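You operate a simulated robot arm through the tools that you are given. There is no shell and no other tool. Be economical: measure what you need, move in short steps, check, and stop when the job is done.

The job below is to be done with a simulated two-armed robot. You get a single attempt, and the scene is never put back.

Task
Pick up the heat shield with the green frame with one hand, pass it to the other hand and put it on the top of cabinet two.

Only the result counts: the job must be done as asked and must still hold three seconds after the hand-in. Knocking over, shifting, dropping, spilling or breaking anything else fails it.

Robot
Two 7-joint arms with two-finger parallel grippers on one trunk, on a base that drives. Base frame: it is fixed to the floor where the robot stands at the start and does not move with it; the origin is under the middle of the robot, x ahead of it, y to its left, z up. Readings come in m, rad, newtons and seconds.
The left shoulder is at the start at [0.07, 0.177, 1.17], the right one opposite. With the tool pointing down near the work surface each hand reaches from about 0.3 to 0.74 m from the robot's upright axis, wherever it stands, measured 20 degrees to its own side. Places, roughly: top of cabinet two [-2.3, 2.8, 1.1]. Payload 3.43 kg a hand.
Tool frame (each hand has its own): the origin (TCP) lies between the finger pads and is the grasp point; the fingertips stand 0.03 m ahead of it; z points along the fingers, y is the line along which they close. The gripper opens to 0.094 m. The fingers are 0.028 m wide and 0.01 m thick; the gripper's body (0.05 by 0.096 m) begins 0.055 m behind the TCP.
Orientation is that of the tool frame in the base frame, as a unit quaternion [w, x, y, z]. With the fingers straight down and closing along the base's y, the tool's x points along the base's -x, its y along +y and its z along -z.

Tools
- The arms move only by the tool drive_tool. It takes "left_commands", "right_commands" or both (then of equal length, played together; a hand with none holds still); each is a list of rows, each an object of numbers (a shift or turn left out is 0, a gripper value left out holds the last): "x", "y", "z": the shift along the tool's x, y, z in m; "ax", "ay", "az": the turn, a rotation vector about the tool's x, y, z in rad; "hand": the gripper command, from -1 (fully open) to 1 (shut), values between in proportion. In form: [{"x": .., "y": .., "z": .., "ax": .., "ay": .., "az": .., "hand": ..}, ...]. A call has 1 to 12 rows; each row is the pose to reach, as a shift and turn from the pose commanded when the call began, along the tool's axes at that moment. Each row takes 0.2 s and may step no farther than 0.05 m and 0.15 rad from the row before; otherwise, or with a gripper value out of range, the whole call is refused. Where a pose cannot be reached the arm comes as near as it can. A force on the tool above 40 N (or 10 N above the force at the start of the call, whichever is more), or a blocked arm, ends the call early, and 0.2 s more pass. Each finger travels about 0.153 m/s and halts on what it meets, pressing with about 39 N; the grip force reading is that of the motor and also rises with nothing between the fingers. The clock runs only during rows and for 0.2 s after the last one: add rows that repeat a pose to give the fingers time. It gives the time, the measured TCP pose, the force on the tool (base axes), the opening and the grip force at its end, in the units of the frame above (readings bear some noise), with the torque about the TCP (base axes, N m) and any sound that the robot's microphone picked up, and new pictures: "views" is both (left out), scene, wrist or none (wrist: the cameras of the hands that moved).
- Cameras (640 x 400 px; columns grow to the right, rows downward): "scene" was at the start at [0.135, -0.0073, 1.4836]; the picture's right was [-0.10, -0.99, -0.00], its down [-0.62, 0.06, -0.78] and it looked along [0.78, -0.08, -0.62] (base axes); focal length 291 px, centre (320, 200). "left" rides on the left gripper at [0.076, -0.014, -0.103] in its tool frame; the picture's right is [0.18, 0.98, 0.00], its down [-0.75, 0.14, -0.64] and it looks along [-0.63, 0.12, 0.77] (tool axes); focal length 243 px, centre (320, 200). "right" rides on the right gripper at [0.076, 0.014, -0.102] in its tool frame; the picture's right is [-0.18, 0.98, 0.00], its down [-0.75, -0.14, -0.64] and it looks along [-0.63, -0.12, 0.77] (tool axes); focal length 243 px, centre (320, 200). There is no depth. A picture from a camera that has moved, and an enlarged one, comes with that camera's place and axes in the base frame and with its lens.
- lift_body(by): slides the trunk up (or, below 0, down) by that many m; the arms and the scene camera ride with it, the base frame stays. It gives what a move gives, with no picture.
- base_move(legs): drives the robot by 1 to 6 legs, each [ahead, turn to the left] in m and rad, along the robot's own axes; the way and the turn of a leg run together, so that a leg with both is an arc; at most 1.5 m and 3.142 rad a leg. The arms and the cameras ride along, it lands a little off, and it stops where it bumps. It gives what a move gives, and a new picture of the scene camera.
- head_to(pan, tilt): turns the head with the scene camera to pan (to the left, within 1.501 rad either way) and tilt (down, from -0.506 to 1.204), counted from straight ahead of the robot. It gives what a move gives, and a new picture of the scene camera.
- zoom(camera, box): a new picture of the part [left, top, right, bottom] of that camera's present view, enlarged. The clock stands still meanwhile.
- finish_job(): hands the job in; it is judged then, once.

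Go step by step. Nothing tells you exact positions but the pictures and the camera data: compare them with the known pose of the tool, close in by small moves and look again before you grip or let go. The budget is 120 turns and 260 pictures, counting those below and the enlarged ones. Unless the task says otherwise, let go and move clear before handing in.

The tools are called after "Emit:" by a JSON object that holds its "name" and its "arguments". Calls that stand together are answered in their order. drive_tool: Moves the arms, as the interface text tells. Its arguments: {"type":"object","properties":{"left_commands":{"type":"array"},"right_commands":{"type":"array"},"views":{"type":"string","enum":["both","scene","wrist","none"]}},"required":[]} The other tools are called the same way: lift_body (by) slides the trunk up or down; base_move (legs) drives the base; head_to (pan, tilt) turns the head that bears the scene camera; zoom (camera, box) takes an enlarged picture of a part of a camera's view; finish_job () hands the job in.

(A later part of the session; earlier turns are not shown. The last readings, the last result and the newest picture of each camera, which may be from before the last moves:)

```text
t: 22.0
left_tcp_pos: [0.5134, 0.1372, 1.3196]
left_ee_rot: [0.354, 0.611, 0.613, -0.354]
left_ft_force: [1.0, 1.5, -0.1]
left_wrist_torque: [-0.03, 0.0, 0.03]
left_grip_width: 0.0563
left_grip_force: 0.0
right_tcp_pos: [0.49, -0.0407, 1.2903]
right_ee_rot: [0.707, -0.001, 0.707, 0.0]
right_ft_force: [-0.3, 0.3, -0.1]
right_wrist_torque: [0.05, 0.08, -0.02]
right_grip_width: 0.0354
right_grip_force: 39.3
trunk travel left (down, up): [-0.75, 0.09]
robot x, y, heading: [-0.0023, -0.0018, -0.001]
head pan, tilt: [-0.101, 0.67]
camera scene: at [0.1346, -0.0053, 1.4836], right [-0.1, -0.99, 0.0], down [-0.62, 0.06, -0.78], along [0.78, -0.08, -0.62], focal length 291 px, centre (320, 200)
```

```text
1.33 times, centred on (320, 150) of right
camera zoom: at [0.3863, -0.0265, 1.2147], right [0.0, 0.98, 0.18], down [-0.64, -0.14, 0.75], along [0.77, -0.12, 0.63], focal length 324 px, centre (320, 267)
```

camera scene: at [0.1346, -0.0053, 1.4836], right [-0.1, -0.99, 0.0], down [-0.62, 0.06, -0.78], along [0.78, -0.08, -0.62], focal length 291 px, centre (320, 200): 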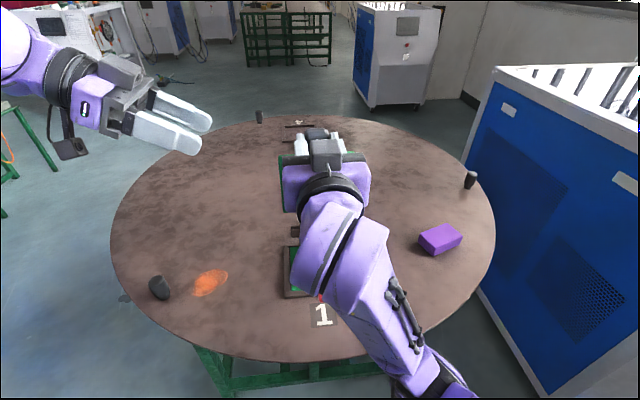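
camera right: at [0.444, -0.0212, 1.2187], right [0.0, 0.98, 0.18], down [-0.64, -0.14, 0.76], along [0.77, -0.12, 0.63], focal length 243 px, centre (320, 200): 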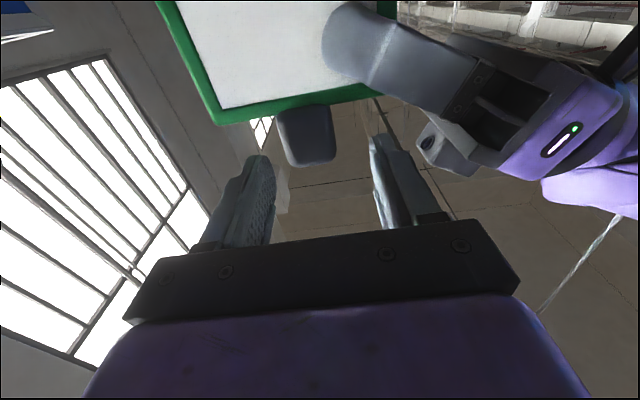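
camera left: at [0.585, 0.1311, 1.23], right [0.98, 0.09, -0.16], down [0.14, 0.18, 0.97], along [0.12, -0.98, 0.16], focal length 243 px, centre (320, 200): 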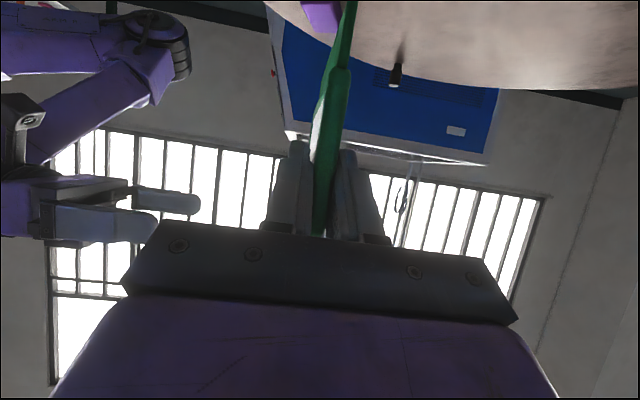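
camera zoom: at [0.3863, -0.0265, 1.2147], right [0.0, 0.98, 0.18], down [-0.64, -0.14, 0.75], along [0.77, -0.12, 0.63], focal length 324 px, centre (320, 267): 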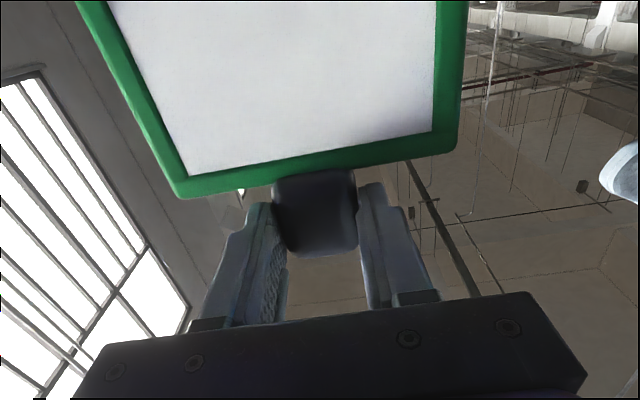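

Handover done. Now I look around for cabinet two, which should be behind-left.

Emit:
{"name": "head_to", "arguments": {"pan": 1.5, "tilt": 0.3}}

Emit:
{"name": "head_to", "arguments": {"pan": -1.5, "tilt": 0.4}}

```text
t: 23.7
left_tcp_pos: [0.514, 0.1352, 1.3196]
left_ee_rot: [0.353, 0.612, 0.613, -0.353]
left_ft_force: [-0.4, 0.1, -0.2]
left_wrist_torque: [0.01, 0.02, -0.01]
left_grip_width: 0.0564
left_grip_force: 0.1
right_tcp_pos: [0.4888, -0.042, 1.2893]
right_ee_rot: [0.707, 0.001, 0.707, -0.001]
right_ft_force: [0.2, -0.4, 0.1]
right_wrist_torque: [0.0, 0.04, 0.0]
right_grip_width: 0.0357
right_grip_force: 39.2
trunk travel left (down, up): [-0.75, 0.09]
robot x, y, heading: [0.0003, -0.0051, 0.002]
head pan, tilt: [1.499, 0.3]
camera scene: at [0.0564, 0.0949, 1.5171], right [1.0, -0.07, 0.0], down [-0.02, -0.3, -0.96], along [0.07, 0.95, -0.3], focal length 291 px, centre (320, 200)
```

scene: 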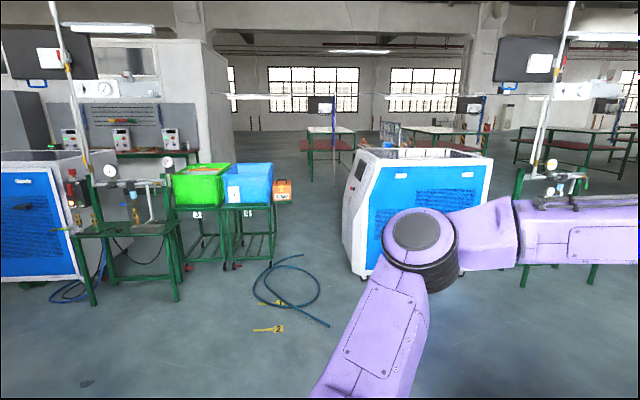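

```text
t: 26.3
left_tcp_pos: [0.5147, 0.1344, 1.3191]
left_ee_rot: [0.354, 0.612, 0.613, -0.353]
left_ft_force: [0.8, 0.1, -0.2]
left_wrist_torque: [-0.01, 0.0, 0.01]
left_grip_width: 0.0563
left_grip_force: 0.2
right_tcp_pos: [0.4902, -0.0417, 1.2906]
right_ee_rot: [0.708, -0.001, 0.707, 0.0]
right_ft_force: [-0.5, 1.1, 0.0]
right_wrist_torque: [0.01, 0.08, 0.01]
right_grip_width: 0.0353
right_grip_force: 39.1
trunk travel left (down, up): [-0.75, 0.09]
robot x, y, heading: [-0.0023, -0.0001, 0.0]
head pan, tilt: [-1.499, 0.4]
camera scene: at [0.0563, -0.0908, 1.5079], right [-1.0, -0.07, 0.0], down [-0.03, 0.39, -0.92], along [0.07, -0.92, -0.39], focal length 291 px, centre (320, 200)
```

scene: 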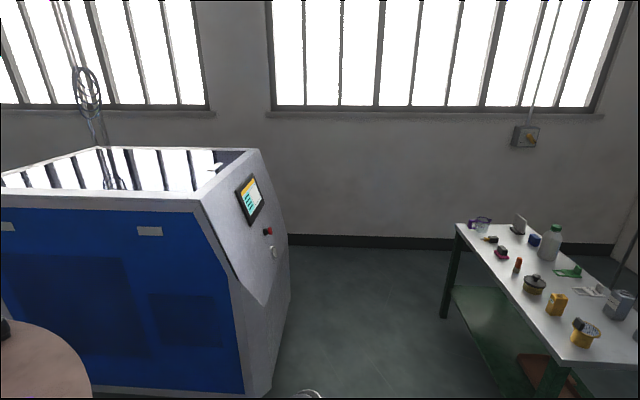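

Emit:
{"name": "head_to", "arguments": {"pan": 1.5, "tilt": 0.3}}

Emit:
{"name": "zoom", "arguments": {"camera": "scene", "box": [0, 100, 240, 310]}}

Emit:
{"name": "zoom", "arguments": {"camera": "scene", "box": [160, 150, 360, 350]}}

```text
t: 28.9
left_tcp_pos: [0.514, 0.1347, 1.3196]
left_ee_rot: [0.354, 0.611, 0.613, -0.353]
left_ft_force: [0.1, -0.3, 1.2]
left_wrist_torque: [-0.02, -0.04, -0.04]
left_grip_width: 0.0561
left_grip_force: 0.1
right_tcp_pos: [0.4908, -0.0431, 1.2891]
right_ee_rot: [0.707, 0.0, 0.708, 0.0]
right_ft_force: [-0.1, -0.1, 0.5]
right_wrist_torque: [0.03, 0.06, 0.0]
right_grip_width: 0.0357
right_grip_force: 39.0
trunk travel left (down, up): [-0.75, 0.09]
robot x, y, heading: [0.002, 0.0021, 0.001]
head pan, tilt: [1.499, 0.3]
camera scene: at [0.0563, 0.0948, 1.5172], right [1.0, -0.07, 0.0], down [-0.02, -0.3, -0.96], along [0.07, 0.95, -0.3], focal length 291 px, centre (320, 200)
```

scene: 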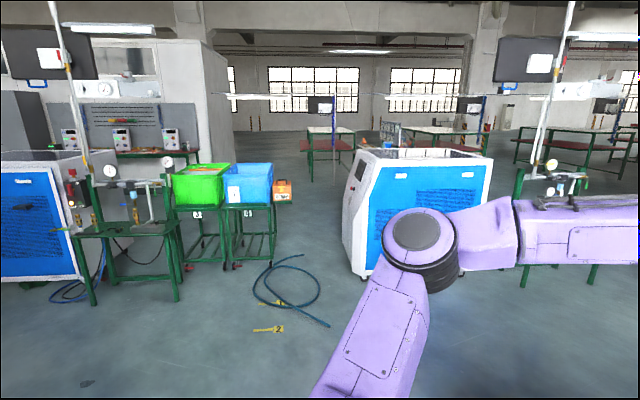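

```text
1.90 times, centred on (120, 205) of scene
camera zoom: at [0.0563, 0.0948, 1.5172], right [1.0, -0.07, 0.0], down [-0.02, -0.3, -0.96], along [0.07, 0.95, -0.3], focal length 554 px, centre (701, 190)
```

zoom: 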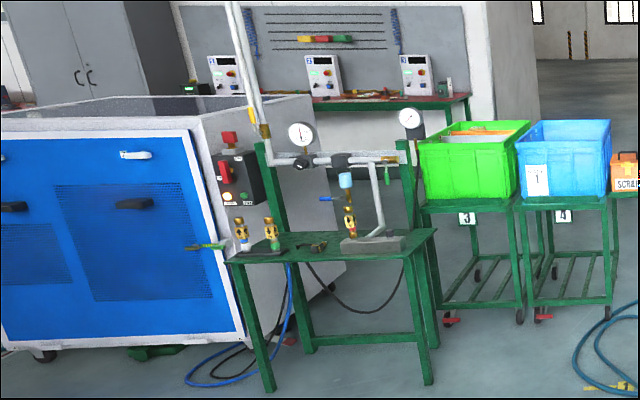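

```text
2.00 times, centred on (260, 250) of scene
camera zoom: at [0.0563, 0.0948, 1.5172], right [1.0, -0.07, 0.0], down [-0.02, -0.3, -0.96], along [0.07, 0.95, -0.3], focal length 582 px, centre (440, 100)
```

zoom: 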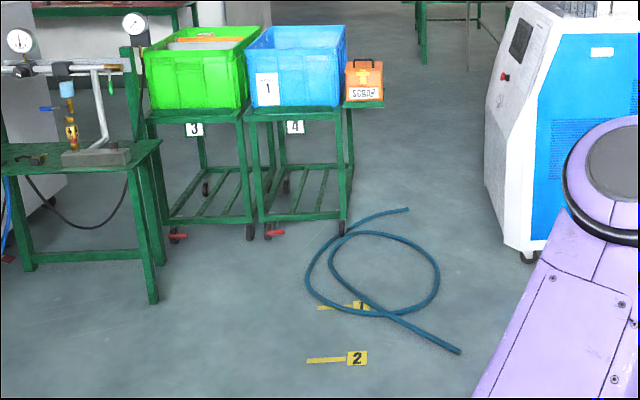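

The area to the left is fairly open; I need to see behind. I'll turn left in place by 1.2 rad (arms are well above the table) with the head facing left, and look.

Emit:
{"name": "base_move", "arguments": {"legs": [[0, 1.2]]}}

```text
t: 32.2
left_tcp_pos: [0.0662, 0.5278, 1.3196]
left_ee_rot: [0.491, 0.164, 0.85, -0.095]
left_ft_force: [0.3, 0.7, -0.5]
left_wrist_torque: [-0.01, -0.03, 0.01]
left_grip_width: 0.0565
left_grip_force: 0.1
right_tcp_pos: [0.2215, 0.4396, 1.2893]
right_ee_rot: [0.585, -0.396, 0.586, 0.396]
right_ft_force: [0.1, -0.4, 0.1]
right_wrist_torque: [0.03, 0.0, -0.01]
right_grip_width: 0.0002
right_grip_force: 32.7
trunk travel left (down, up): [-0.75, 0.09]
robot x, y, heading: [0.0019, -0.0001, 1.193]
head pan, tilt: [1.499, 0.3]
camera scene: at [-0.0658, 0.0897, 1.5172], right [0.44, 0.9, 0.0], down [0.27, -0.13, -0.96], along [-0.86, 0.42, -0.3], focal length 291 px, centre (320, 200)
```

scene: 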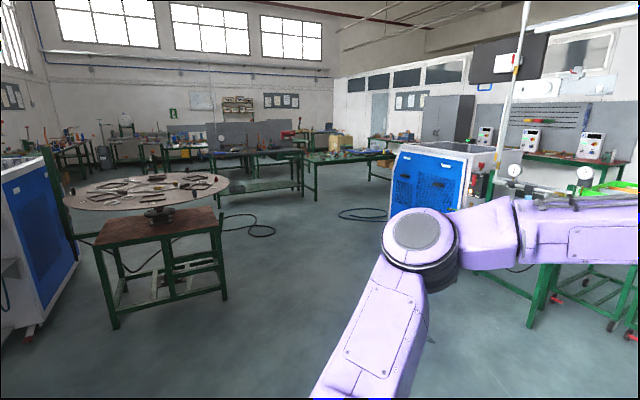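

The right gripper now reads fully shut: the shield has slipped out during the turn. I need to find it.

Emit:
{"name": "head_to", "arguments": {"pan": 0.0, "tilt": 0.9}}

Emit:
{"name": "head_to", "arguments": {"pan": -1.2, "tilt": 0.67}}

```text
t: 33.8
left_tcp_pos: [0.0652, 0.528, 1.3196]
left_ee_rot: [0.491, 0.164, 0.851, -0.095]
left_ft_force: [-0.1, -0.6, 0.4]
left_wrist_torque: [0.0, -0.01, 0.0]
left_grip_width: 0.0566
left_grip_force: 0.1
right_tcp_pos: [0.2209, 0.4379, 1.291]
right_ee_rot: [0.586, -0.395, 0.586, 0.396]
right_ft_force: [-0.3, 0.5, 0.3]
right_wrist_torque: [-0.04, -0.02, 0.01]
right_grip_width: 0.0001
right_grip_force: 33.4
trunk travel left (down, up): [-0.75, 0.09]
robot x, y, heading: [-0.0008, 0.0044, 1.194]
head pan, tilt: [0.0, 0.901]
camera scene: at [0.0453, 0.1184, 1.4649], right [0.93, -0.37, 0.0], down [-0.29, -0.73, -0.62], along [0.23, 0.58, -0.78], focal length 291 px, centre (320, 200)
```

scene: 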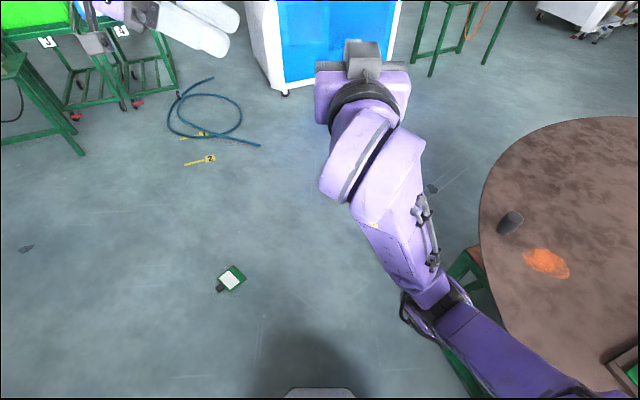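

```text
t: 35.2
left_tcp_pos: [0.0662, 0.5277, 1.3191]
left_ee_rot: [0.491, 0.165, 0.85, -0.095]
left_ft_force: [0.6, 0.2, 0.0]
left_wrist_torque: [-0.02, 0.01, -0.01]
left_grip_width: 0.0561
left_grip_force: 0.0
right_tcp_pos: [0.2203, 0.4392, 1.2899]
right_ee_rot: [0.586, -0.395, 0.586, 0.396]
right_ft_force: [0.0, 0.5, 0.1]
right_wrist_torque: [0.01, 0.04, -0.04]
right_grip_width: 0.0
right_grip_force: 33.5
trunk travel left (down, up): [-0.75, 0.09]
robot x, y, heading: [-0.0017, 0.0018, 1.186]
head pan, tilt: [-1.201, 0.67]
camera scene: at [0.1033, 0.0473, 1.4836], right [-0.01, -1.0, 0.0], down [-0.62, 0.01, -0.78], along [0.78, -0.01, -0.62], focal length 291 px, centre (320, 200)
```

scene: 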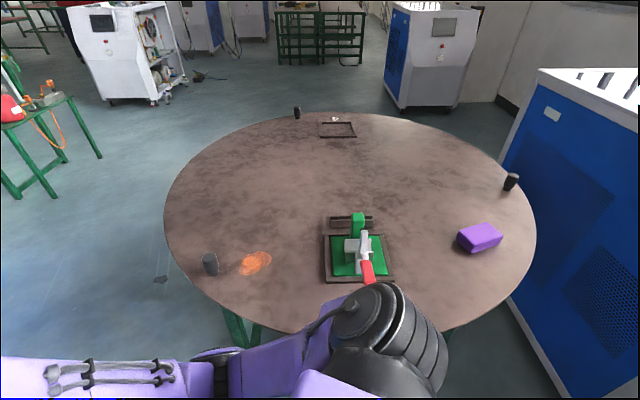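

The shield lies on the floor at about (−0.16, 0.88), apparently intact; nothing else was touched. I'll recover it: first bring both hands to tool-down poses, and look closely at it.

Emit:
{"name": "drive_tool", "arguments": {"right_commands": [{"ay": 0.14, "x": 0.007, "y": -0.016, "z": 0.003, "hand": -1}, {"ay": 0.28, "x": 0.014, "y": -0.032, "z": 0.006}, {"ay": 0.42, "x": 0.021, "y": -0.048, "z": 0.009}, {"ay": 0.56, "x": 0.028, "y": -0.064, "z": 0.012}, {"ay": 0.7, "x": 0.035, "y": -0.08, "z": 0.015}, {"ay": 0.84, "x": 0.042, "y": -0.096, "z": 0.018}, {"ay": 0.98, "x": 0.049, "y": -0.112, "z": 0.021}, {"ay": 1.12, "x": 0.056, "y": -0.128, "z": 0.024}, {"ay": 1.26, "x": 0.063, "y": -0.144, "z": 0.027}, {"ay": 1.4, "x": 0.07, "y": -0.16, "z": 0.03}, {"ay": 1.54, "x": 0.077, "y": -0.176, "z": 0.035}, {"ay": 1.571, "x": 0.08, "y": -0.18, "z": 0.04}], "left_commands": [{"ay": 0.1}, {"ay": 0.2}, {"ay": 0.3}, {"ay": 0.4}, {"ay": 0.5}, {"ay": 0.6}, {"ay": 0.7}, {"ay": 0.8}, {"ay": 0.9}, {"ay": 1.0}, {"ay": 1.047}, {"ay": 1.047}], "views": "none"}}

Emit:
{"name": "head_to", "arguments": {"pan": 0.4, "tilt": 0.9}}

Emit:
{"name": "zoom", "arguments": {"camera": "scene", "box": [240, 180, 400, 340]}}

```text
t: 37.8
left_tcp_pos: [0.0652, 0.5286, 1.3198]
left_ee_rot: [0.0, 0.189, 0.982, 0.0]
left_ft_force: [-0.3, -0.4, -0.1]
left_wrist_torque: [-0.01, 0.0, -0.01]
left_grip_width: 0.0564
left_grip_force: 0.0
right_tcp_pos: [0.4021, 0.409, 1.2092]
right_ee_rot: [-0.001, -0.56, 0.829, -0.001]
right_ft_force: [-0.1, 1.1, -0.1]
right_wrist_torque: [0.01, -0.02, 0.02]
right_grip_width: 0.0941
right_grip_force: 0.1
trunk travel left (down, up): [-0.75, 0.09]
robot x, y, heading: [0.0022, 0.001, 1.187]
head pan, tilt: [-1.201, 0.67]
```

```text
t: 39.5
left_tcp_pos: [0.0645, 0.5279, 1.3195]
left_ee_rot: [0.0, 0.188, 0.982, 0.0]
left_ft_force: [-0.6, 0.3, -0.7]
left_wrist_torque: [0.0, -0.01, 0.01]
left_grip_width: 0.0563
left_grip_force: 0.2
right_tcp_pos: [0.4039, 0.4095, 1.21]
right_ee_rot: [-0.001, -0.56, 0.828, 0.0]
right_ft_force: [0.0, -0.5, 0.2]
right_wrist_torque: [0.01, -0.01, -0.02]
right_grip_width: 0.0943
right_grip_force: 0.1
trunk travel left (down, up): [-0.75, 0.09]
robot x, y, heading: [-0.0055, -0.0028, 1.185]
head pan, tilt: [0.4, 0.901]
camera scene: at [0.0162, 0.1237, 1.4649], right [1.0, 0.02, 0.0], down [0.01, -0.78, -0.62], along [-0.01, 0.62, -0.78], focal length 291 px, centre (320, 200)
```

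scene: 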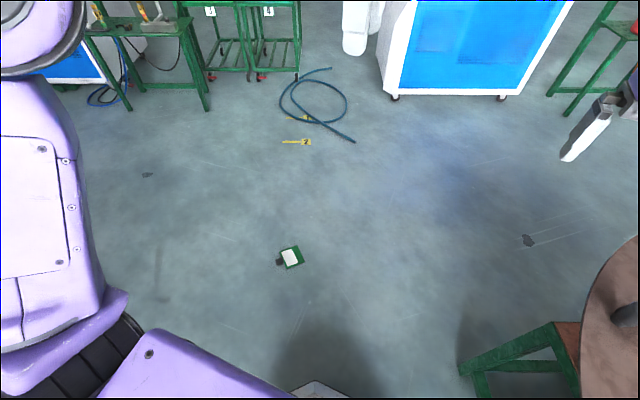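

```text
2.50 times, centred on (320, 260) of scene
camera zoom: at [0.0162, 0.1237, 1.4649], right [1.0, 0.02, 0.0], down [0.01, -0.78, -0.62], along [-0.01, 0.62, -0.78], focal length 727 px, centre (320, 50)
```

zoom: 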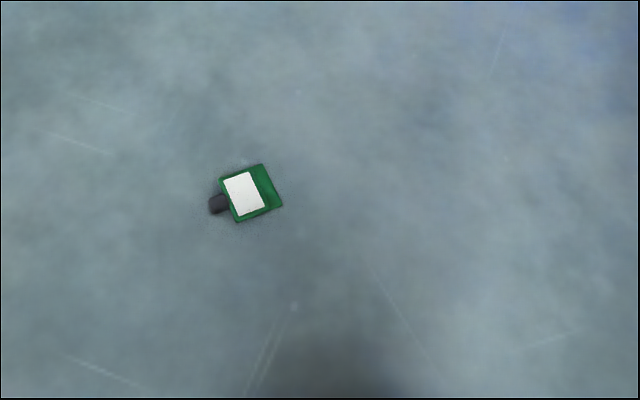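

The shield lies flat, face up, knob pointing to about −x; panel centre (−0.15, 0.88), knob (−0.22, 0.85). I turn left so it lies on the right hand's side, then drive up to it.

Emit:
{"name": "base_move", "arguments": {"legs": [[0, 0.85], [0.33, 0]]}}

Emit:
{"name": "head_to", "arguments": {"pan": -0.2, "tilt": 1.2}}

```text
t: 43.9
left_tcp_pos: [-0.4994, 0.6975, 1.3205]
left_ee_rot: [0.0, -0.231, 0.973, 0.001]
left_ft_force: [0.0, 0.3, -0.6]
left_wrist_torque: [0.0, 0.01, -0.02]
left_grip_width: 0.0564
left_grip_force: 0.0
right_tcp_pos: [-0.1871, 0.8704, 1.2102]
right_ee_rot: [-0.001, 0.851, -0.526, 0.0]
right_ft_force: [-0.1, -0.8, 0.1]
right_wrist_torque: [0.02, 0.01, 0.01]
right_grip_width: 0.094
right_grip_force: 0.0
trunk travel left (down, up): [-0.75, 0.09]
robot x, y, heading: [-0.1503, 0.2968, 2.032]
head pan, tilt: [0.4, 0.901]
camera scene: at [-0.2294, 0.3928, 1.4651], right [0.65, 0.76, 0.0], down [0.6, -0.51, -0.62], along [-0.47, 0.4, -0.78], focal length 291 px, centre (320, 200)
```

scene: 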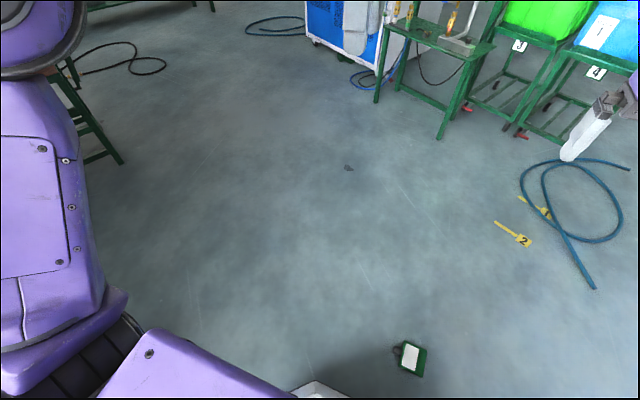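

```text
t: 44.9
left_tcp_pos: [-0.4994, 0.6972, 1.3204]
left_ee_rot: [0.0, -0.231, 0.973, 0.0]
left_ft_force: [-0.7, -0.1, -0.7]
left_wrist_torque: [0.02, -0.01, -0.03]
left_grip_width: 0.0564
left_grip_force: 0.0
right_tcp_pos: [-0.188, 0.8712, 1.2103]
right_ee_rot: [0.0, 0.851, -0.525, 0.0]
right_ft_force: [-0.1, -0.3, 0.3]
right_wrist_torque: [0.03, 0.05, 0.02]
right_grip_width: 0.0941
right_grip_force: 0.0
trunk travel left (down, up): [-0.75, 0.09]
robot x, y, heading: [-0.1508, 0.2994, 2.034]
head pan, tilt: [-0.201, 1.201]
camera scene: at [-0.187, 0.3985, 1.4452], right [0.97, 0.26, 0.0], down [0.24, -0.9, -0.36], along [-0.09, 0.35, -0.93], focal length 291 px, centre (320, 200)
```

scene: 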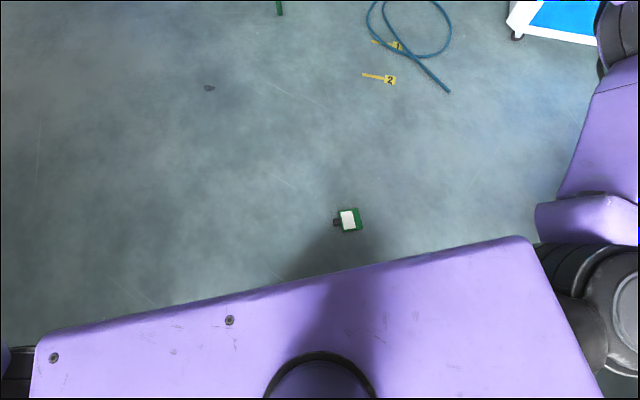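

Everything is clear below. I lower the trunk and turn the right wrist to match the knob (about −1.45 rad).

Emit:
{"name": "lift_body", "arguments": {"by": -0.6}}

Emit:
{"name": "drive_tool", "arguments": {"right_commands": [{"az": -0.13}, {"az": -0.26}, {"az": -0.39}, {"az": -0.52}, {"az": -0.65}, {"az": -0.78}, {"az": -0.91}, {"az": -1.04}, {"az": -1.17}, {"az": -1.3}, {"az": -1.42}, {"az": -1.45}]}}

```text
refused: -0.6 is not a number from -0.4 to 0.4
```

```text
t: 47.5
left_tcp_pos: [-0.5007, 0.6993, 1.3195]
left_ee_rot: [0.001, -0.231, 0.973, 0.0]
left_ft_force: [-0.1, 0.2, 0.4]
left_wrist_torque: [-0.01, 0.02, 0.0]
left_grip_width: 0.0566
left_grip_force: 0.1
right_tcp_pos: [-0.1869, 0.8718, 1.2094]
right_ee_rot: [0.001, 0.985, 0.173, 0.0]
right_ft_force: [0.1, -0.1, -0.2]
right_wrist_torque: [0.0, 0.0, 0.0]
right_grip_width: 0.0939
right_grip_force: 0.1
trunk travel left (down, up): [-0.75, 0.09]
robot x, y, heading: [-0.1509, 0.297, 2.038]
head pan, tilt: [-0.201, 1.201]
camera scene: at [-0.1871, 0.399, 1.4451], right [0.97, 0.26, 0.0], down [0.24, -0.9, -0.36], along [-0.09, 0.35, -0.93], focal length 291 px, centre (320, 200)
camera right: at [-0.112, 0.8847, 1.313], right [0.16, -0.99, 0.0], down [-0.76, -0.12, 0.64], along [-0.63, -0.1, -0.77], focal length 243 px, centre (320, 200)
```

scene: 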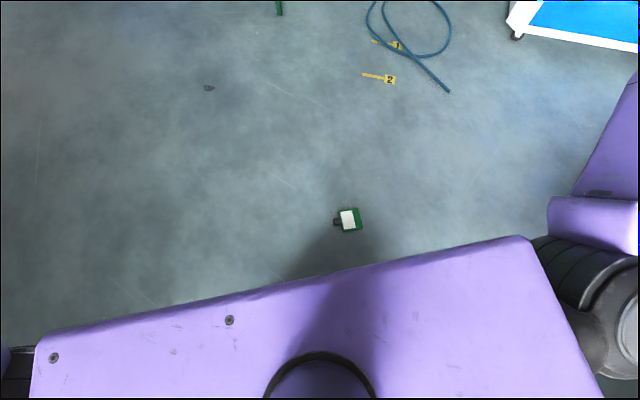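
right: 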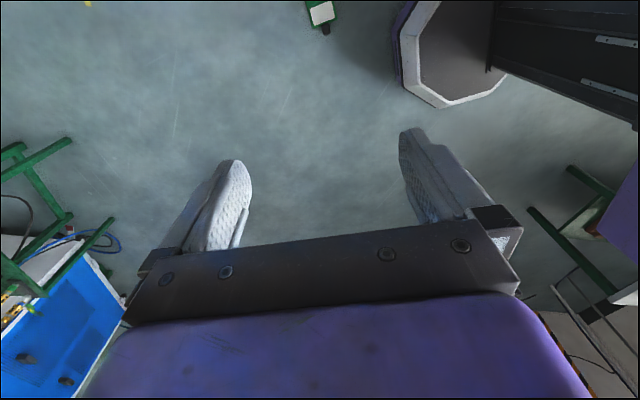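

Emit:
{"name": "lift_body", "arguments": {"by": -0.4}}

Emit:
{"name": "lift_body", "arguments": {"by": -0.32}}

Emit:
{"name": "zoom", "arguments": {"camera": "right", "box": [0, 0, 640, 400]}}

Emit:
{"name": "zoom", "arguments": {"camera": "scene", "box": [240, 120, 440, 300]}}

```text
t: 51.3
left_tcp_pos: [-0.5, 0.6967, 0.9198]
left_ee_rot: [0.0, -0.231, 0.973, 0.001]
left_ft_force: [0.2, 0.2, -0.7]
left_wrist_torque: [0.0, -0.02, 0.0]
left_grip_width: 0.0563
left_grip_force: 0.1
right_tcp_pos: [-0.1873, 0.8724, 0.8109]
right_ee_rot: [0.0, 0.985, 0.171, -0.001]
right_ft_force: [0.6, 0.1, -0.3]
right_wrist_torque: [0.0, -0.01, 0.02]
right_grip_width: 0.0942
right_grip_force: 0.1
trunk travel left (down, up): [-0.35, 0.49]
robot x, y, heading: [-0.1478, 0.2965, 2.033]
head pan, tilt: [-0.201, 1.201]
```

```text
t: 54.5
left_tcp_pos: [-0.5013, 0.6991, 0.6006]
left_ee_rot: [0.001, -0.231, 0.973, 0.0]
left_ft_force: [0.6, -0.5, -0.1]
left_wrist_torque: [-0.06, 0.01, 0.0]
left_grip_width: 0.0564
left_grip_force: 0.1
right_tcp_pos: [-0.1891, 0.8722, 0.4895]
right_ee_rot: [0.0, 0.985, 0.171, 0.0]
right_ft_force: [-0.1, -1.0, -0.4]
right_wrist_torque: [-0.03, -0.01, 0.05]
right_grip_width: 0.0938
right_grip_force: 0.1
trunk travel left (down, up): [-0.03, 0.81]
robot x, y, heading: [-0.1492, 0.2996, 2.031]
head pan, tilt: [-0.201, 1.201]
```

```text
1.00 times, centred on (320, 200) of right
camera zoom: at [-0.112, 0.8843, 0.5931], right [0.16, -0.99, 0.0], down [-0.76, -0.12, 0.64], along [-0.63, -0.1, -0.77], focal length 243 px, centre (320, 200)
```

zoom: 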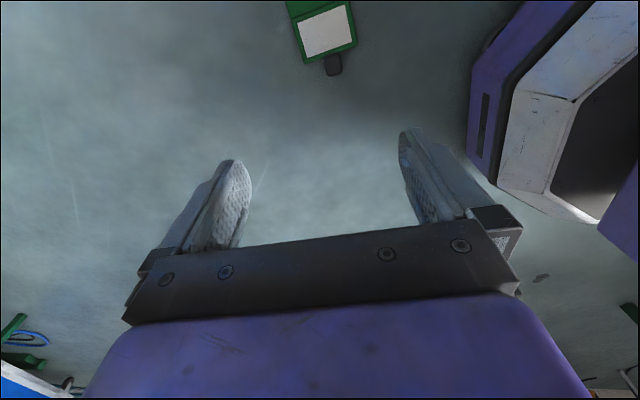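

```text
2.22 times, centred on (340, 210) of scene
camera zoom: at [-0.1871, 0.3988, 0.7251], right [0.97, 0.26, 0.0], down [0.24, -0.9, -0.36], along [-0.09, 0.35, -0.93], focal length 646 px, centre (276, 178)
```

zoom: 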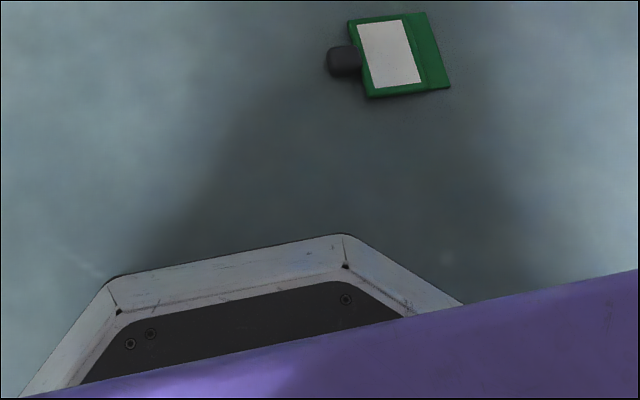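

The knob is at about (−0.214, 0.842) and its axis lies ~24° from +x. I go down to ~15 cm above the floor over it and re-measure.

Emit:
{"name": "lift_body", "arguments": {"by": -0.025}}

Emit:
{"name": "drive_tool", "arguments": {"right_commands": [{"x": -0.005, "y": 0.003, "z": 0.035, "az": -0.01}, {"x": -0.01, "y": 0.006, "z": 0.07, "az": -0.02}, {"x": -0.015, "y": 0.009, "z": 0.105, "az": -0.03}, {"x": -0.02, "y": 0.012, "z": 0.14, "az": -0.04}, {"x": -0.025, "y": 0.015, "z": 0.175, "az": -0.05}, {"x": -0.03, "y": 0.018, "z": 0.21, "az": -0.06}, {"x": -0.034, "y": 0.0206, "z": 0.245, "az": -0.073}, {"x": -0.034, "y": 0.0206, "z": 0.28, "az": -0.073}, {"x": -0.034, "y": 0.0206, "z": 0.315, "az": -0.073}, {"x": -0.034, "y": 0.0206, "z": 0.315, "az": -0.073}]}}

```text
t: 55.2
left_tcp_pos: [-0.5012, 0.697, 0.576]
left_ee_rot: [0.001, -0.231, 0.973, 0.0]
left_ft_force: [-0.7, 0.5, 0.3]
left_wrist_torque: [0.0, -0.02, -0.01]
left_grip_width: 0.0566
left_grip_force: 0.1
right_tcp_pos: [-0.1877, 0.8718, 0.4652]
right_ee_rot: [0.0, 0.985, 0.17, 0.001]
right_ft_force: [1.1, 0.4, -0.4]
right_wrist_torque: [-0.03, 0.01, -0.01]
right_grip_width: 0.0941
right_grip_force: 0.1
trunk travel left (down, up): [-0.005, 0.835]
robot x, y, heading: [-0.1466, 0.3001, 2.032]
head pan, tilt: [-0.201, 1.201]
```

```text
t: 57.4
left_tcp_pos: [-0.5006, 0.6981, 0.5751]
left_ee_rot: [-0.001, -0.231, 0.973, 0.0]
left_ft_force: [-0.3, -0.2, 0.3]
left_wrist_torque: [0.01, 0.0, 0.01]
left_grip_width: 0.0565
left_grip_force: 0.0
right_tcp_pos: [-0.2129, 0.841, 0.1489]
right_ee_rot: [0.0, 0.979, 0.206, 0.0]
right_ft_force: [0.9, -0.1, 1.3]
right_wrist_torque: [0.04, -0.03, 0.04]
right_grip_width: 0.094
right_grip_force: 0.0
trunk travel left (down, up): [-0.005, 0.835]
robot x, y, heading: [-0.1489, 0.3003, 2.038]
head pan, tilt: [-0.201, 1.201]
camera scene: at [-0.1871, 0.3989, 0.7001], right [0.97, 0.26, 0.0], down [0.24, -0.9, -0.36], along [-0.09, 0.35, -0.93], focal length 291 px, centre (320, 200)
camera right: at [-0.1375, 0.8594, 0.2526], right [0.23, -0.97, 0.0], down [-0.75, -0.18, 0.64], along [-0.63, -0.15, -0.77], focal length 243 px, centre (320, 200)
```

scene: 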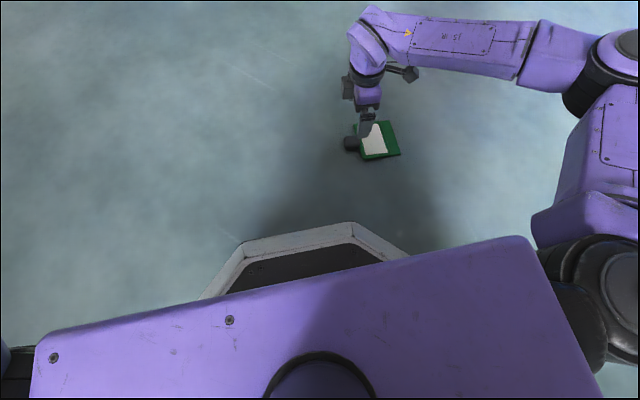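
right: 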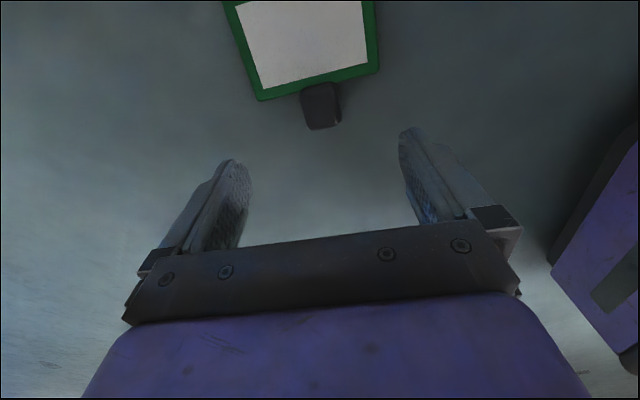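

The knob is well centred under the hand (−0.216, 0.840). I descend with a small extra turn until the tips are ~6 mm above the floor.

Emit:
{"name": "drive_tool", "arguments": {"right_commands": [{"x": -0.002, "z": 0.03, "az": -0.05, "hand": -0.5}, {"x": -0.002, "z": 0.06, "az": -0.05}, {"x": -0.002, "z": 0.085, "az": -0.05}, {"x": -0.002, "z": 0.1, "az": -0.05}, {"x": -0.002, "z": 0.113, "az": -0.05}, {"x": -0.002, "z": 0.113, "az": -0.05}]}}

Emit:
{"name": "zoom", "arguments": {"camera": "right", "box": [200, 0, 480, 240]}}

```text
t: 58.8
left_tcp_pos: [-0.5007, 0.6992, 0.5745]
left_ee_rot: [0.0, -0.231, 0.973, 0.001]
left_ft_force: [0.5, 0.1, 0.0]
left_wrist_torque: [0.0, -0.02, 0.02]
left_grip_width: 0.0562
left_grip_force: 0.1
right_tcp_pos: [-0.2147, 0.8408, 0.0354]
right_ee_rot: [0.0, 0.973, 0.231, 0.0]
right_ft_force: [0.1, -0.2, -0.8]
right_wrist_torque: [0.02, 0.03, 0.02]
right_grip_width: 0.0704
right_grip_force: 0.2
trunk travel left (down, up): [-0.005, 0.835]
robot x, y, heading: [-0.1499, 0.2953, 2.035]
head pan, tilt: [-0.201, 1.201]
camera scene: at [-0.1871, 0.3988, 0.7001], right [0.97, 0.26, 0.0], down [0.24, -0.9, -0.36], along [-0.09, 0.35, -0.93], focal length 291 px, centre (320, 200)
camera right: at [-0.1408, 0.8623, 0.1401], right [0.28, -0.96, 0.0], down [-0.74, -0.21, 0.64], along [-0.62, -0.18, -0.77], focal length 243 px, centre (320, 200)
```

scene: 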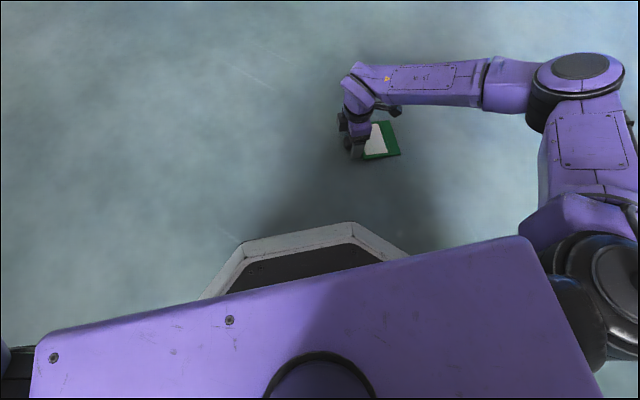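
right: 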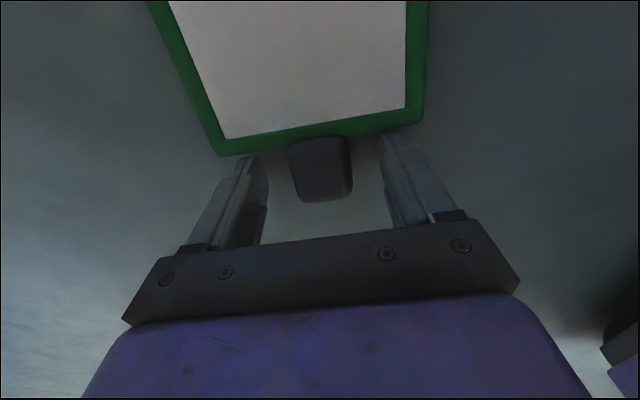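

```text
1.67 times, centred on (340, 120) of right
camera zoom: at [-0.1408, 0.8623, 0.1401], right [0.28, -0.96, 0.0], down [-0.74, -0.21, 0.64], along [-0.62, -0.18, -0.77], focal length 404 px, centre (287, 333)
```

zoom: 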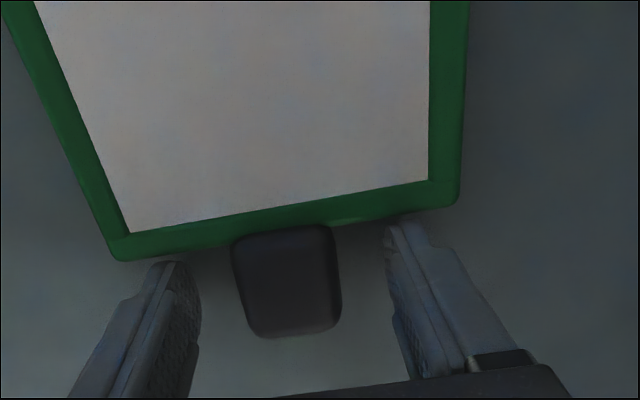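

The knob sits between the fingers. I lower 2 mm and close.

Emit:
{"name": "drive_tool", "arguments": {"right_commands": [{"z": 0.0025}, {"z": 0.0025, "hand": 0}, {"z": 0.0025, "hand": 0.5}, {"z": 0.0025, "hand": 1}, {"z": 0.0025, "hand": 1}, {"z": 0.0025, "hand": 1}], "views": "none"}}

Emit:
{"name": "zoom", "arguments": {"camera": "right", "box": [200, 0, 480, 240]}}

```text
t: 60.2
left_tcp_pos: [-0.5001, 0.6973, 0.5753]
left_ee_rot: [0.0, -0.231, 0.973, 0.001]
left_ft_force: [-0.4, -0.3, 0.3]
left_wrist_torque: [-0.03, 0.03, 0.01]
left_grip_width: 0.0565
left_grip_force: 0.0
right_tcp_pos: [-0.2146, 0.8396, 0.0349]
right_ee_rot: [0.0, 0.973, 0.231, 0.0]
right_ft_force: [0.6, -0.4, 0.9]
right_wrist_torque: [-0.08, -0.04, -0.08]
right_grip_width: 0.0355
right_grip_force: 39.2
trunk travel left (down, up): [-0.005, 0.835]
robot x, y, heading: [-0.1479, 0.2988, 2.039]
head pan, tilt: [-0.201, 1.201]
```

```text
1.67 times, centred on (340, 120) of right
camera zoom: at [-0.1408, 0.8622, 0.1379], right [0.28, -0.96, 0.0], down [-0.74, -0.21, 0.64], along [-0.62, -0.18, -0.77], focal length 404 px, centre (287, 333)
```

zoom: 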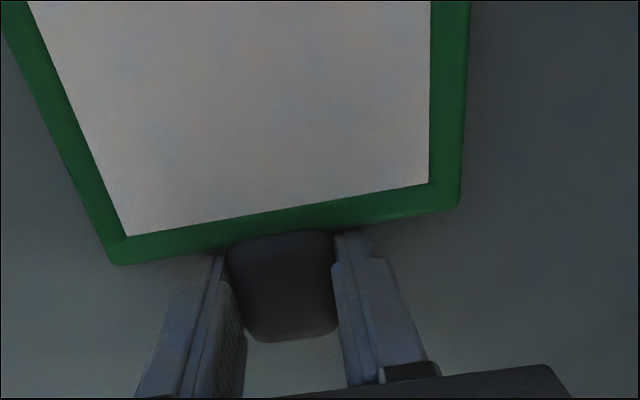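

Gripped at 35.5 mm. I lift gently.

Emit:
{"name": "drive_tool", "arguments": {"right_commands": [{"z": -0.01}, {"z": -0.025}, {"z": -0.045}, {"z": -0.07}, {"z": -0.1}, {"z": -0.13}, {"z": -0.16}, {"z": -0.19}, {"z": -0.22}, {"z": -0.25}, {"z": -0.28}, {"z": -0.28}], "views": "wrist"}}

```text
t: 62.8
left_tcp_pos: [-0.5005, 0.6986, 0.575]
left_ee_rot: [0.0, -0.232, 0.973, 0.0]
left_ft_force: [-0.3, -0.3, 0.5]
left_wrist_torque: [-0.01, -0.01, -0.04]
left_grip_width: 0.0563
left_grip_force: 0.2
right_tcp_pos: [-0.2152, 0.8411, 0.3145]
right_ee_rot: [0.0, 0.973, 0.231, 0.0]
right_ft_force: [1.3, 0.2, -1.2]
right_wrist_torque: [-0.07, 0.08, 0.01]
right_grip_width: 0.0357
right_grip_force: 38.6
trunk travel left (down, up): [-0.005, 0.835]
robot x, y, heading: [-0.1508, 0.3002, 2.037]
head pan, tilt: [-0.201, 1.201]
camera right: at [-0.1409, 0.8621, 0.4183], right [0.28, -0.96, 0.0], down [-0.74, -0.21, 0.64], along [-0.62, -0.18, -0.77], focal length 243 px, centre (320, 200)
```

right: 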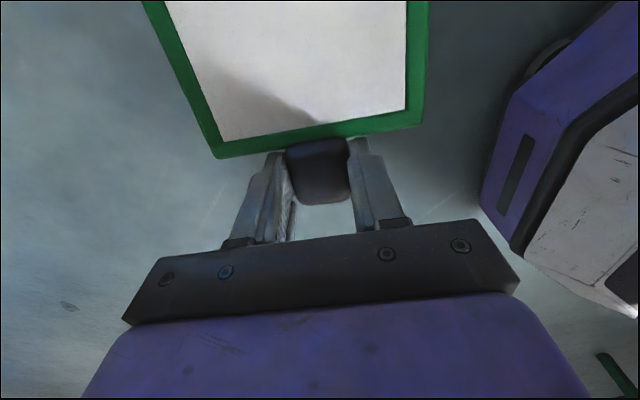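

Holding. I raise the trunk back up in two steps.

Emit:
{"name": "lift_body", "arguments": {"by": 0.4}}

Emit:
{"name": "lift_body", "arguments": {"by": 0.35}}

```text
t: 66.6
left_tcp_pos: [-0.5014, 0.6976, 0.9759]
left_ee_rot: [0.0, -0.231, 0.973, -0.001]
left_ft_force: [0.4, 0.2, 0.4]
left_wrist_torque: [-0.01, -0.04, 0.02]
left_grip_width: 0.0565
left_grip_force: 0.1
right_tcp_pos: [-0.2156, 0.8409, 0.7139]
right_ee_rot: [0.001, 0.973, 0.231, 0.0]
right_ft_force: [-0.8, -1.7, -1.2]
right_wrist_torque: [-0.04, 0.09, -0.02]
right_grip_width: 0.0354
right_grip_force: 39.0
trunk travel left (down, up): [-0.405, 0.435]
robot x, y, heading: [-0.1512, 0.298, 2.034]
head pan, tilt: [-0.201, 1.201]
```

```text
t: 70.1
left_tcp_pos: [-0.4997, 0.6987, 1.3251]
left_ee_rot: [0.0, -0.231, 0.973, -0.001]
left_ft_force: [0.6, 0.4, 0.1]
left_wrist_torque: [-0.01, 0.02, 0.03]
left_grip_width: 0.0566
left_grip_force: 0.1
right_tcp_pos: [-0.214, 0.8413, 1.0656]
right_ee_rot: [0.0, 0.973, 0.231, 0.0]
right_ft_force: [0.6, 0.4, -2.1]
right_wrist_torque: [-0.04, 0.09, -0.02]
right_grip_width: 0.0352
right_grip_force: 39.1
trunk travel left (down, up): [-0.755, 0.085]
robot x, y, heading: [-0.148, 0.2981, 2.033]
head pan, tilt: [-0.201, 1.201]
```

Still held. I turn the right wrist back so the knob points away from the robot, raising a bit.

Emit:
{"name": "drive_tool", "arguments": {"right_commands": [{"az": 0.13, "z": -0.01}, {"az": 0.26, "z": -0.02}, {"az": 0.39, "z": -0.03}, {"az": 0.52, "z": -0.04}, {"az": 0.65, "z": -0.05}, {"az": 0.78, "z": -0.06}, {"az": 0.91, "z": -0.07}, {"az": 1.04, "z": -0.08}, {"az": 1.17, "z": -0.09}, {"az": 1.3, "z": -0.1}, {"az": 1.44, "z": -0.11}, {"az": 1.573, "z": -0.12}], "views": "scene"}}

```text
t: 72.7
left_tcp_pos: [-0.5017, 0.6983, 1.3255]
left_ee_rot: [0.0, -0.23, 0.973, 0.0]
left_ft_force: [0.2, 0.2, 0.3]
left_wrist_torque: [0.03, -0.01, 0.0]
left_grip_width: 0.0564
left_grip_force: 0.2
right_tcp_pos: [-0.2149, 0.841, 1.1853]
right_ee_rot: [-0.001, 0.85, -0.527, 0.0]
right_ft_force: [0.2, 0.3, -2.1]
right_wrist_torque: [0.08, 0.06, -0.02]
right_grip_width: 0.0356
right_grip_force: 39.2
trunk travel left (down, up): [-0.755, 0.085]
robot x, y, heading: [-0.1445, 0.2997, 2.034]
head pan, tilt: [-0.201, 1.201]
camera scene: at [-0.1874, 0.3987, 1.4501], right [0.97, 0.26, 0.0], down [0.24, -0.9, -0.36], along [-0.09, 0.35, -0.93], focal length 291 px, centre (320, 200)
```

scene: 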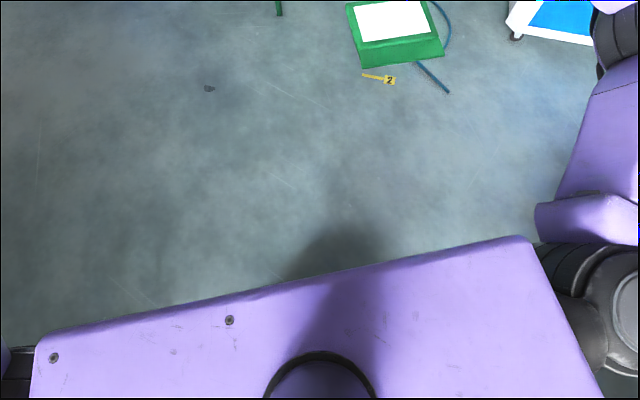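

Now I pitch the right hand up to face forward (as before), while the left hand tilts and moves outward.

Emit:
{"name": "drive_tool", "arguments": {"right_commands": [{"ay": -0.14, "x": 0.002, "y": 0.011, "z": -0.009}, {"ay": -0.28, "x": 0.004, "y": 0.023, "z": -0.018}, {"ay": -0.42, "x": 0.006, "y": 0.034, "z": -0.027}, {"ay": -0.56, "x": 0.008, "y": 0.046, "z": -0.036}, {"ay": -0.7, "x": 0.01, "y": 0.057, "z": -0.045}, {"ay": -0.84, "x": 0.012, "y": 0.069, "z": -0.054}, {"ay": -0.98, "x": 0.014, "y": 0.08, "z": -0.063}, {"ay": -1.12, "x": 0.016, "y": 0.092, "z": -0.072}, {"ay": -1.26, "x": 0.018, "y": 0.104, "z": -0.081}, {"ay": -1.4, "x": 0.021, "y": 0.116, "z": -0.09}, {"ay": -1.54, "x": 0.024, "y": 0.13, "z": -0.1}, {"ay": -1.571, "x": 0.025, "y": 0.138, "z": -0.105}], "left_commands": [{"ay": -0.1, "x": 0.01}, {"ay": -0.2, "x": 0.02}, {"ay": -0.3, "x": 0.03}, {"ay": -0.4, "x": 0.04}, {"ay": -0.5, "x": 0.05}, {"ay": -0.6, "x": 0.05}, {"ay": -0.7, "x": 0.05}, {"ay": -0.8, "x": 0.05}, {"ay": -0.9, "x": 0.05}, {"ay": -1.0, "x": 0.05}, {"ay": -1.047, "x": 0.05}, {"ay": -1.047, "x": 0.05}], "views": "wrist"}}

Emit:
{"name": "head_to", "arguments": {"pan": -0.1, "tilt": 0.6}}

```text
t: 75.3
left_tcp_pos: [-0.5458, 0.6752, 1.3245]
left_ee_rot: [0.487, -0.2, 0.842, 0.116]
left_ft_force: [-0.3, 0.1, -0.1]
left_wrist_torque: [0.05, 0.0, 0.02]
left_grip_width: 0.0563
left_grip_force: 0.1
right_tcp_pos: [-0.3278, 0.7573, 1.2904]
right_ee_rot: [0.373, -0.6, 0.372, 0.602]
right_ft_force: [0.1, 0.1, -2.0]
right_wrist_torque: [-0.05, -0.02, 0.0]
right_grip_width: 0.0355
right_grip_force: 39.4
trunk travel left (down, up): [-0.755, 0.085]
robot x, y, heading: [-0.1487, 0.3007, 2.034]
head pan, tilt: [-0.201, 1.201]
camera right: at [-0.2951, 0.6591, 1.215], right [-0.88, -0.44, 0.18], down [0.41, -0.51, 0.75], along [-0.24, 0.74, 0.63], focal length 243 px, centre (320, 200)
camera left: at [-0.6522, 0.6056, 1.3098], right [-0.52, 0.84, -0.16], down [-0.22, 0.05, 0.97], along [0.82, 0.55, 0.16], focal length 243 px, centre (320, 200)
```

right: 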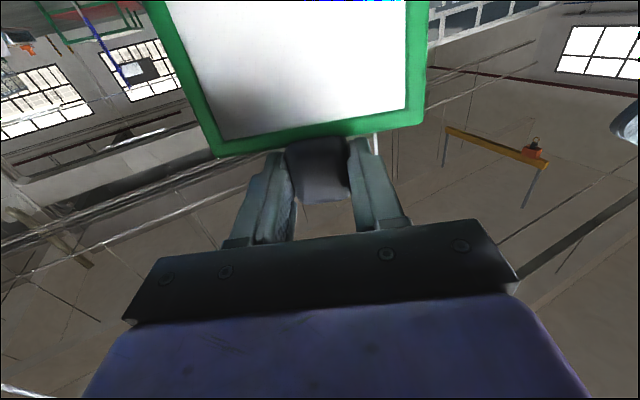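
left: 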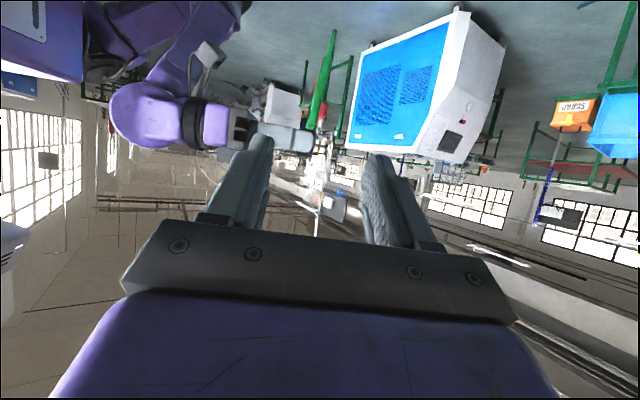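

```text
t: 76.3
left_tcp_pos: [-0.5455, 0.6762, 1.3245]
left_ee_rot: [0.486, -0.201, 0.843, 0.116]
left_ft_force: [-0.4, 0.3, -0.4]
left_wrist_torque: [0.01, 0.04, -0.02]
left_grip_width: 0.0565
left_grip_force: 0.1
right_tcp_pos: [-0.3274, 0.7579, 1.2908]
right_ee_rot: [-0.372, 0.602, -0.371, -0.602]
right_ft_force: [-0.7, 0.6, -2.3]
right_wrist_torque: [-0.07, -0.03, 0.0]
right_grip_width: 0.0353
right_grip_force: 39.4
trunk travel left (down, up): [-0.755, 0.085]
robot x, y, heading: [-0.1493, 0.2999, 2.031]
head pan, tilt: [-0.099, 0.6]
camera scene: at [-0.2045, 0.4275, 1.4946], right [0.93, 0.36, 0.0], down [0.2, -0.53, -0.82], along [-0.29, 0.77, -0.57], focal length 291 px, centre (320, 200)
```

scene: 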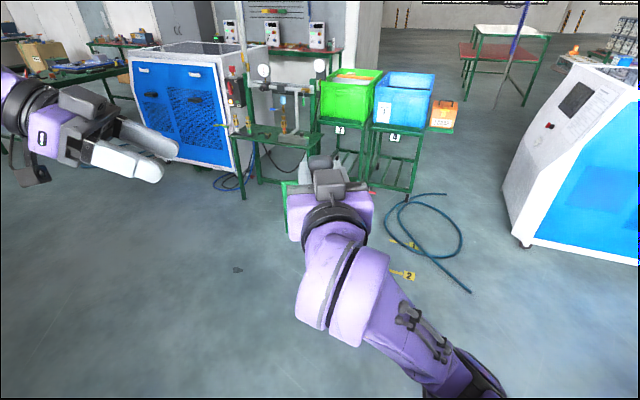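

The shield is upright in the right hand again. I check the panel edge against the left fingers.

Emit:
{"name": "zoom", "arguments": {"camera": "left", "box": [200, 0, 440, 200]}}

Emit:
{"name": "zoom", "arguments": {"camera": "right", "box": [120, 0, 520, 250]}}

```text
2.00 times, centred on (320, 100) of left
camera zoom: at [-0.6523, 0.6057, 1.3098], right [-0.52, 0.84, -0.16], down [-0.22, 0.05, 0.97], along [0.82, 0.55, 0.16], focal length 485 px, centre (320, 400)
```

zoom: 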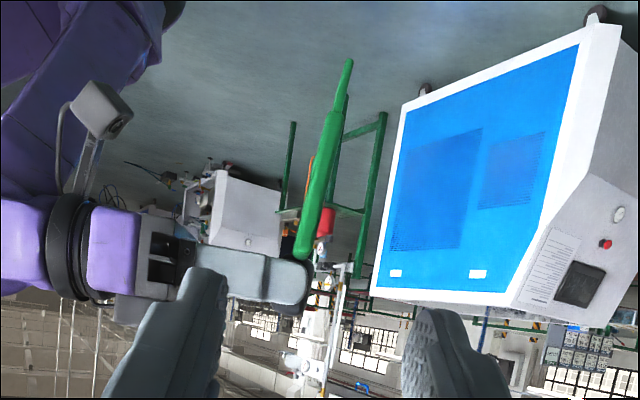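

```text
1.60 times, centred on (320, 125) of right
camera zoom: at [-0.2951, 0.6591, 1.2148], right [-0.88, -0.44, 0.18], down [0.41, -0.51, 0.75], along [-0.24, 0.74, 0.63], focal length 388 px, centre (320, 320)
```

zoom: 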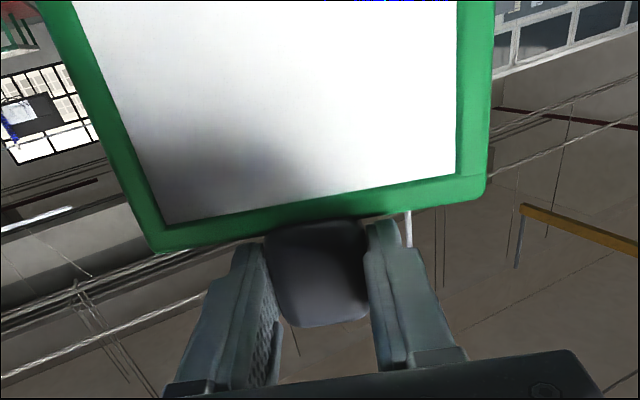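

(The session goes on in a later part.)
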